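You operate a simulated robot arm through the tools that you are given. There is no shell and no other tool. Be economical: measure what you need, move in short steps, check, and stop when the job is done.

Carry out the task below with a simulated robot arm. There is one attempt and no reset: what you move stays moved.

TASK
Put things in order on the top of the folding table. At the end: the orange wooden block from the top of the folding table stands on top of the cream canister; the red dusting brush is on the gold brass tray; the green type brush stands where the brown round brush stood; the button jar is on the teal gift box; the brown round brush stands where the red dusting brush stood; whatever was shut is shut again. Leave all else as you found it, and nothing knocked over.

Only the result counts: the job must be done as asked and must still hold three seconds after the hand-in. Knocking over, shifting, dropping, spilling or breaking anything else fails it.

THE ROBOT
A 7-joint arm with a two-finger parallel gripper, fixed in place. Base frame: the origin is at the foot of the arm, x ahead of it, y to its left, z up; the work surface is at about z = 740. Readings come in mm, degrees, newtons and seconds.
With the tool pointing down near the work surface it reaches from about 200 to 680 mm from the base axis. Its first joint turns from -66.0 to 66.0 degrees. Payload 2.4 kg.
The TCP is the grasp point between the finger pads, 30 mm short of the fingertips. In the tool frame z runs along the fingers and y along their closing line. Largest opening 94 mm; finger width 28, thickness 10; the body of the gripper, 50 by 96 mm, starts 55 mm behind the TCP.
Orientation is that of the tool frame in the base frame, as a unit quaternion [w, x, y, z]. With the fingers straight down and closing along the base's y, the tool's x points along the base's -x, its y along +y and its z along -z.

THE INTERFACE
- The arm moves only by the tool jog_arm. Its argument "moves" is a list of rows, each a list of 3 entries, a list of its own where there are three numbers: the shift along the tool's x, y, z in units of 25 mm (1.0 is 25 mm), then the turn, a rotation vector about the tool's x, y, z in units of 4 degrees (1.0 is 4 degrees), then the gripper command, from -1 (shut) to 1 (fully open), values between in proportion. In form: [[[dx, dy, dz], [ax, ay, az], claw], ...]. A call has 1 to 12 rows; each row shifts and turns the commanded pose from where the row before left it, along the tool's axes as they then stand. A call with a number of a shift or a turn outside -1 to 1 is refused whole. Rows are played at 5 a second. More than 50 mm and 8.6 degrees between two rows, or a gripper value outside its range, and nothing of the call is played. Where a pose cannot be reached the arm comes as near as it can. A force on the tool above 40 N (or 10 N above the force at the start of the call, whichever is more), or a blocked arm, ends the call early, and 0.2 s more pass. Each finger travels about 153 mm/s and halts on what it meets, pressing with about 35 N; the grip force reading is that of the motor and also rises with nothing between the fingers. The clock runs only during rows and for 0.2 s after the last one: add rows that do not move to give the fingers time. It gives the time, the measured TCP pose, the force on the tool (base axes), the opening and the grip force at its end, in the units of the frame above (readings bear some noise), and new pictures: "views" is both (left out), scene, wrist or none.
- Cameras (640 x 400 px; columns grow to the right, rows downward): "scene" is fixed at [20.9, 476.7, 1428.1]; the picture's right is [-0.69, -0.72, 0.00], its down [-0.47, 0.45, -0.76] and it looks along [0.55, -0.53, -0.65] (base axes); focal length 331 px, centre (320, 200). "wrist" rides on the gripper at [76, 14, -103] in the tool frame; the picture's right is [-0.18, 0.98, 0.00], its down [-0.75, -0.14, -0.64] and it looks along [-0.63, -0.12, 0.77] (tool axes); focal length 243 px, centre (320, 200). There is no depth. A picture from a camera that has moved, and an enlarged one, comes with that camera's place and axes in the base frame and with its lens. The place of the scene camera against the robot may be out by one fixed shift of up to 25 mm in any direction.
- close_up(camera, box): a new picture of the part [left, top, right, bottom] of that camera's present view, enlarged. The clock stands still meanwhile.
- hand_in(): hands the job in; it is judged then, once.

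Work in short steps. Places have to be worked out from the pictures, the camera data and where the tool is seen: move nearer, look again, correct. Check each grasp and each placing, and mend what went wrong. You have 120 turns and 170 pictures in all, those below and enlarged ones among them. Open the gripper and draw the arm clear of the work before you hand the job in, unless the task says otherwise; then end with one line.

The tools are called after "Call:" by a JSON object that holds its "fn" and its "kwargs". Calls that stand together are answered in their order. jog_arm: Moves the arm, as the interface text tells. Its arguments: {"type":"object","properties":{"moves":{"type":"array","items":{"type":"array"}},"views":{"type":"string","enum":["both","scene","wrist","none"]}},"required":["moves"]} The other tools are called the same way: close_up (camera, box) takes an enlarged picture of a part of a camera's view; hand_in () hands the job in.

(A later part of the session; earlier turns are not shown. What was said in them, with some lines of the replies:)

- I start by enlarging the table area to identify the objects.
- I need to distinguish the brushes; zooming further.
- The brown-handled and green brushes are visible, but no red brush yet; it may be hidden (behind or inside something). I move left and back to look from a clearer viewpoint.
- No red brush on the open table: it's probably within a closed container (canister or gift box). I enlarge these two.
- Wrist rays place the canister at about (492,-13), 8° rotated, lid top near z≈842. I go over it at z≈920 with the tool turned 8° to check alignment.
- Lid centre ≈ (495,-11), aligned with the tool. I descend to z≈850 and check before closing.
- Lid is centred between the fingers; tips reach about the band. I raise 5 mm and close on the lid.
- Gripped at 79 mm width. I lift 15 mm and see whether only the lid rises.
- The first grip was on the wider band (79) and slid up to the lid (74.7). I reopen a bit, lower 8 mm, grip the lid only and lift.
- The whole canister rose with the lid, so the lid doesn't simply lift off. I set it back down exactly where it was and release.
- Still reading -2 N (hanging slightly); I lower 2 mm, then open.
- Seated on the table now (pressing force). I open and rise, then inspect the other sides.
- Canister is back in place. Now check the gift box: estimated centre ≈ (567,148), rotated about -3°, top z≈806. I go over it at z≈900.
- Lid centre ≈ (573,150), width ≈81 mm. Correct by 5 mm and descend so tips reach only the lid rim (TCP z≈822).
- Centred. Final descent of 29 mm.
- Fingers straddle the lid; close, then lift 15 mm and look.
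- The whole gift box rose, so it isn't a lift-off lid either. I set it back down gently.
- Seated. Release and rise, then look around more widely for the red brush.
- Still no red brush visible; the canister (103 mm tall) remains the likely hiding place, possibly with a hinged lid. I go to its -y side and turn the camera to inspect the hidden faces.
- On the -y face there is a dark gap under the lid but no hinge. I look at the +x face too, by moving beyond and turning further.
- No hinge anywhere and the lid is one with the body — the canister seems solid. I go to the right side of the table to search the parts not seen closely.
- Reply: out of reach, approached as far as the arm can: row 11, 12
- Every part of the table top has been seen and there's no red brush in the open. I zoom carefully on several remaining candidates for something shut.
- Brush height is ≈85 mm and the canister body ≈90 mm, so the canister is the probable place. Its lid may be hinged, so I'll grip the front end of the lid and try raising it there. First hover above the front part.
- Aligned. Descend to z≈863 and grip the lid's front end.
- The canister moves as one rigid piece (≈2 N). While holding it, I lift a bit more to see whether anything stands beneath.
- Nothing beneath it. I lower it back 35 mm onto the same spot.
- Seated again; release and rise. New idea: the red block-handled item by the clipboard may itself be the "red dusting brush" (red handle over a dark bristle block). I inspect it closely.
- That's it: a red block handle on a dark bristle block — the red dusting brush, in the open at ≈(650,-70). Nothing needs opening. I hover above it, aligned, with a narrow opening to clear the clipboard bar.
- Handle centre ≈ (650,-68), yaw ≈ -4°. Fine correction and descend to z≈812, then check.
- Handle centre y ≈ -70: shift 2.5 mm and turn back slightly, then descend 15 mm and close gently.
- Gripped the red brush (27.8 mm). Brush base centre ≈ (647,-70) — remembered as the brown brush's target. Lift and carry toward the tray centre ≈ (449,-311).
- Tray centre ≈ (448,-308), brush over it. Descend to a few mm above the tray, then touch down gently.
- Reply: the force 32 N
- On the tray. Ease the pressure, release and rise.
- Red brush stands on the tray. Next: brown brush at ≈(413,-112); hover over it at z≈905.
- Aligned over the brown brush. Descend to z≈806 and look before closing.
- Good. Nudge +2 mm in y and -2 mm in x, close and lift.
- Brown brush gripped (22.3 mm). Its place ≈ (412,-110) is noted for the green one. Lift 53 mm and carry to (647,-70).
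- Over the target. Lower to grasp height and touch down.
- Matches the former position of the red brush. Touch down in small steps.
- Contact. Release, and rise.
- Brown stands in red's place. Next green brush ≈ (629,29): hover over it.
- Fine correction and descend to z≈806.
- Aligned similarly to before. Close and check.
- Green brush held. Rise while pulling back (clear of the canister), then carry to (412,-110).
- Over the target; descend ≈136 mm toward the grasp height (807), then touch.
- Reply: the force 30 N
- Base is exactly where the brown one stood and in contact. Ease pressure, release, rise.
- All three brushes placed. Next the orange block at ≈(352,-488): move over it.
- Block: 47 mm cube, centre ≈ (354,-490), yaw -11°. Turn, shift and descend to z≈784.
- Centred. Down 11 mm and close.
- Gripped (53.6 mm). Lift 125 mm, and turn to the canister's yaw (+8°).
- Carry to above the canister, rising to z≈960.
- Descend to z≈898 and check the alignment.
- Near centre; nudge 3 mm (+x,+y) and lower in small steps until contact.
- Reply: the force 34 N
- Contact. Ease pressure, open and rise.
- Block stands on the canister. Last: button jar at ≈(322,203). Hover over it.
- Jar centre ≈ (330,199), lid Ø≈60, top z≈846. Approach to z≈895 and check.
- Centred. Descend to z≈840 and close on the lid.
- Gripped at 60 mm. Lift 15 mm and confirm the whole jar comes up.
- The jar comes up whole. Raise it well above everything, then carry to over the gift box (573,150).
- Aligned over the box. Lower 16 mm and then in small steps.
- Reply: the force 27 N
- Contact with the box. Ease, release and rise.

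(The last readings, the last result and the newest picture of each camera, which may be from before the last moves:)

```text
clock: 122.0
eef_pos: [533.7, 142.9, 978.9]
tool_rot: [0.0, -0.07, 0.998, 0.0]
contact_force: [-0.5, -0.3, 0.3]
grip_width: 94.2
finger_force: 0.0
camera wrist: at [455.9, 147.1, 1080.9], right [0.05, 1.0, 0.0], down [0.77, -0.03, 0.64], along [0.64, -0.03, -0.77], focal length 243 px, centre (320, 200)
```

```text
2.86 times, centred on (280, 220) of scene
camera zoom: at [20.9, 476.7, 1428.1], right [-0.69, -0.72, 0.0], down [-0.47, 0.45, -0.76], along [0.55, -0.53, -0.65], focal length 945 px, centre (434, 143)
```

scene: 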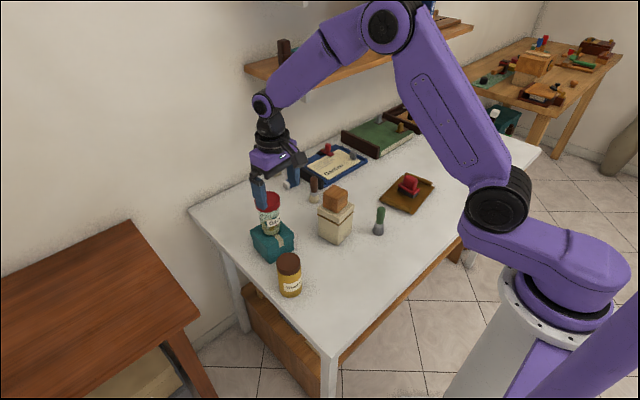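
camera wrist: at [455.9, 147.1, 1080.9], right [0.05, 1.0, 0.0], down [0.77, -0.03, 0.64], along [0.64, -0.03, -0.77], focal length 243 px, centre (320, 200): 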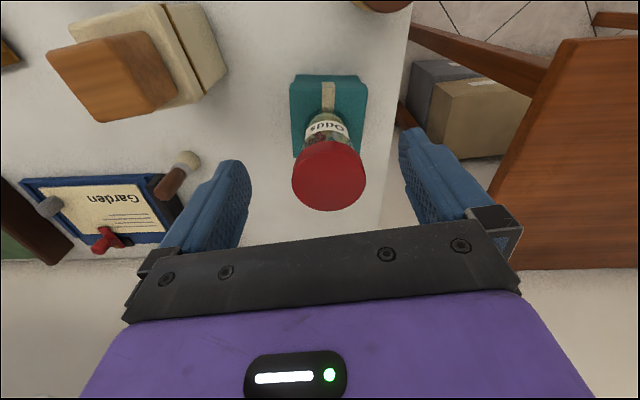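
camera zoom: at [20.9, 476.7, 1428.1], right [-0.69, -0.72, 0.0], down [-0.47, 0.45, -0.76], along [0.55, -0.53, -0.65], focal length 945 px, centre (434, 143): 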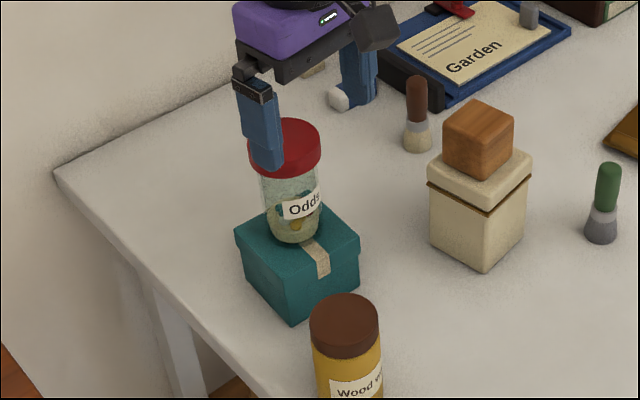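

Jar stands on the gift box. Draw the arm clear upward and back.

Call:
{"fn": "jog_arm", "kwargs": {"moves": [[[0.3, 0, -0.9], [0, 0, 0], 1], [[0.6, 0, -0.9], [0, 0, 0], 1], [[0.8, 0, -0.9], [0, 0, 0], 1], [[0.9, 0, -0.5], [0, 0, 0], 1], [[0.9, 0, 0], [0, 0, 0], 1], [[0.9, 0, 0], [0, 0, 0], 1], [[0.9, 0, 0], [0, 0, 0], 1], [[0.9, -0.5, 0], [0, 0, 0], 1], [[0.9, -0.5, 0], [0, 0, 0], 1], [[0, 0, 0], [0, 0, 0], 1]]}}

Call:
{"fn": "close_up", "kwargs": {"camera": "scene", "box": [240, 140, 480, 300]}}

```text
clock: 124.2
eef_pos: [361.3, 94.5, 1058.6]
tool_rot: [0.0, -0.07, 0.998, 0.0]
contact_force: [0.4, 0.0, -0.7]
grip_width: 94.1
finger_force: 0.0
camera wrist: at [284.1, 97.3, 1160.3], right [0.05, 1.0, 0.0], down [0.77, -0.03, 0.64], along [0.64, -0.03, -0.77], focal length 243 px, centre (320, 200)
```

scene: 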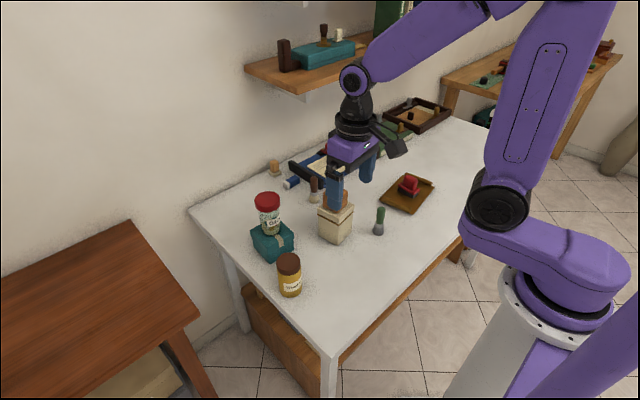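
wrist: 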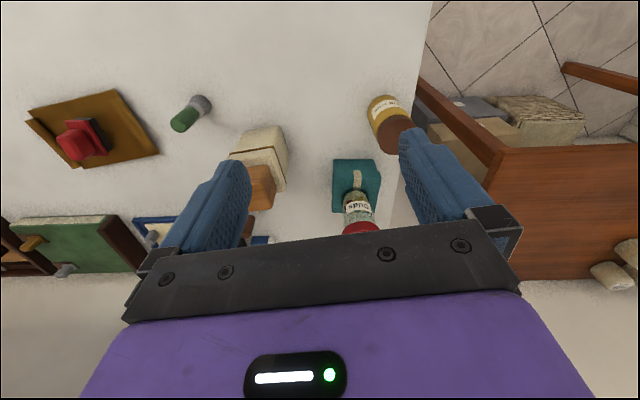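

```text
2.50 times, centred on (360, 220) of scene
camera zoom: at [20.9, 476.7, 1428.1], right [-0.69, -0.72, 0.0], down [-0.47, 0.45, -0.76], along [0.55, -0.53, -0.65], focal length 827 px, centre (220, 150)
```

zoom: 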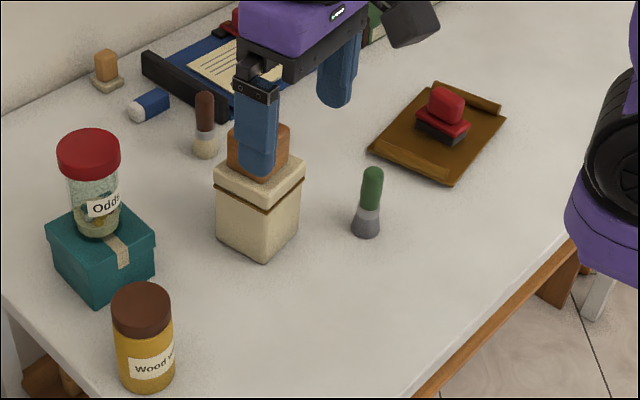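

Everything stands as asked, the gripper is open and the arm is clear. I hand in.

Call:
{"fn": "hand_in", "kwargs": {}}

```text
The job is handed in.
```

I finished and handed in the job; all five moves are done: block on the canister, red brush on the tray, green brush in brown's place, button jar on the gift box, brown brush in red's place. While looking for the red brush I lifted the canister twice and the gift box once and set them back (canister within about 2 mm, gift box about 1 mm). Nothing was opened, and the last pictures show nothing knocked over.
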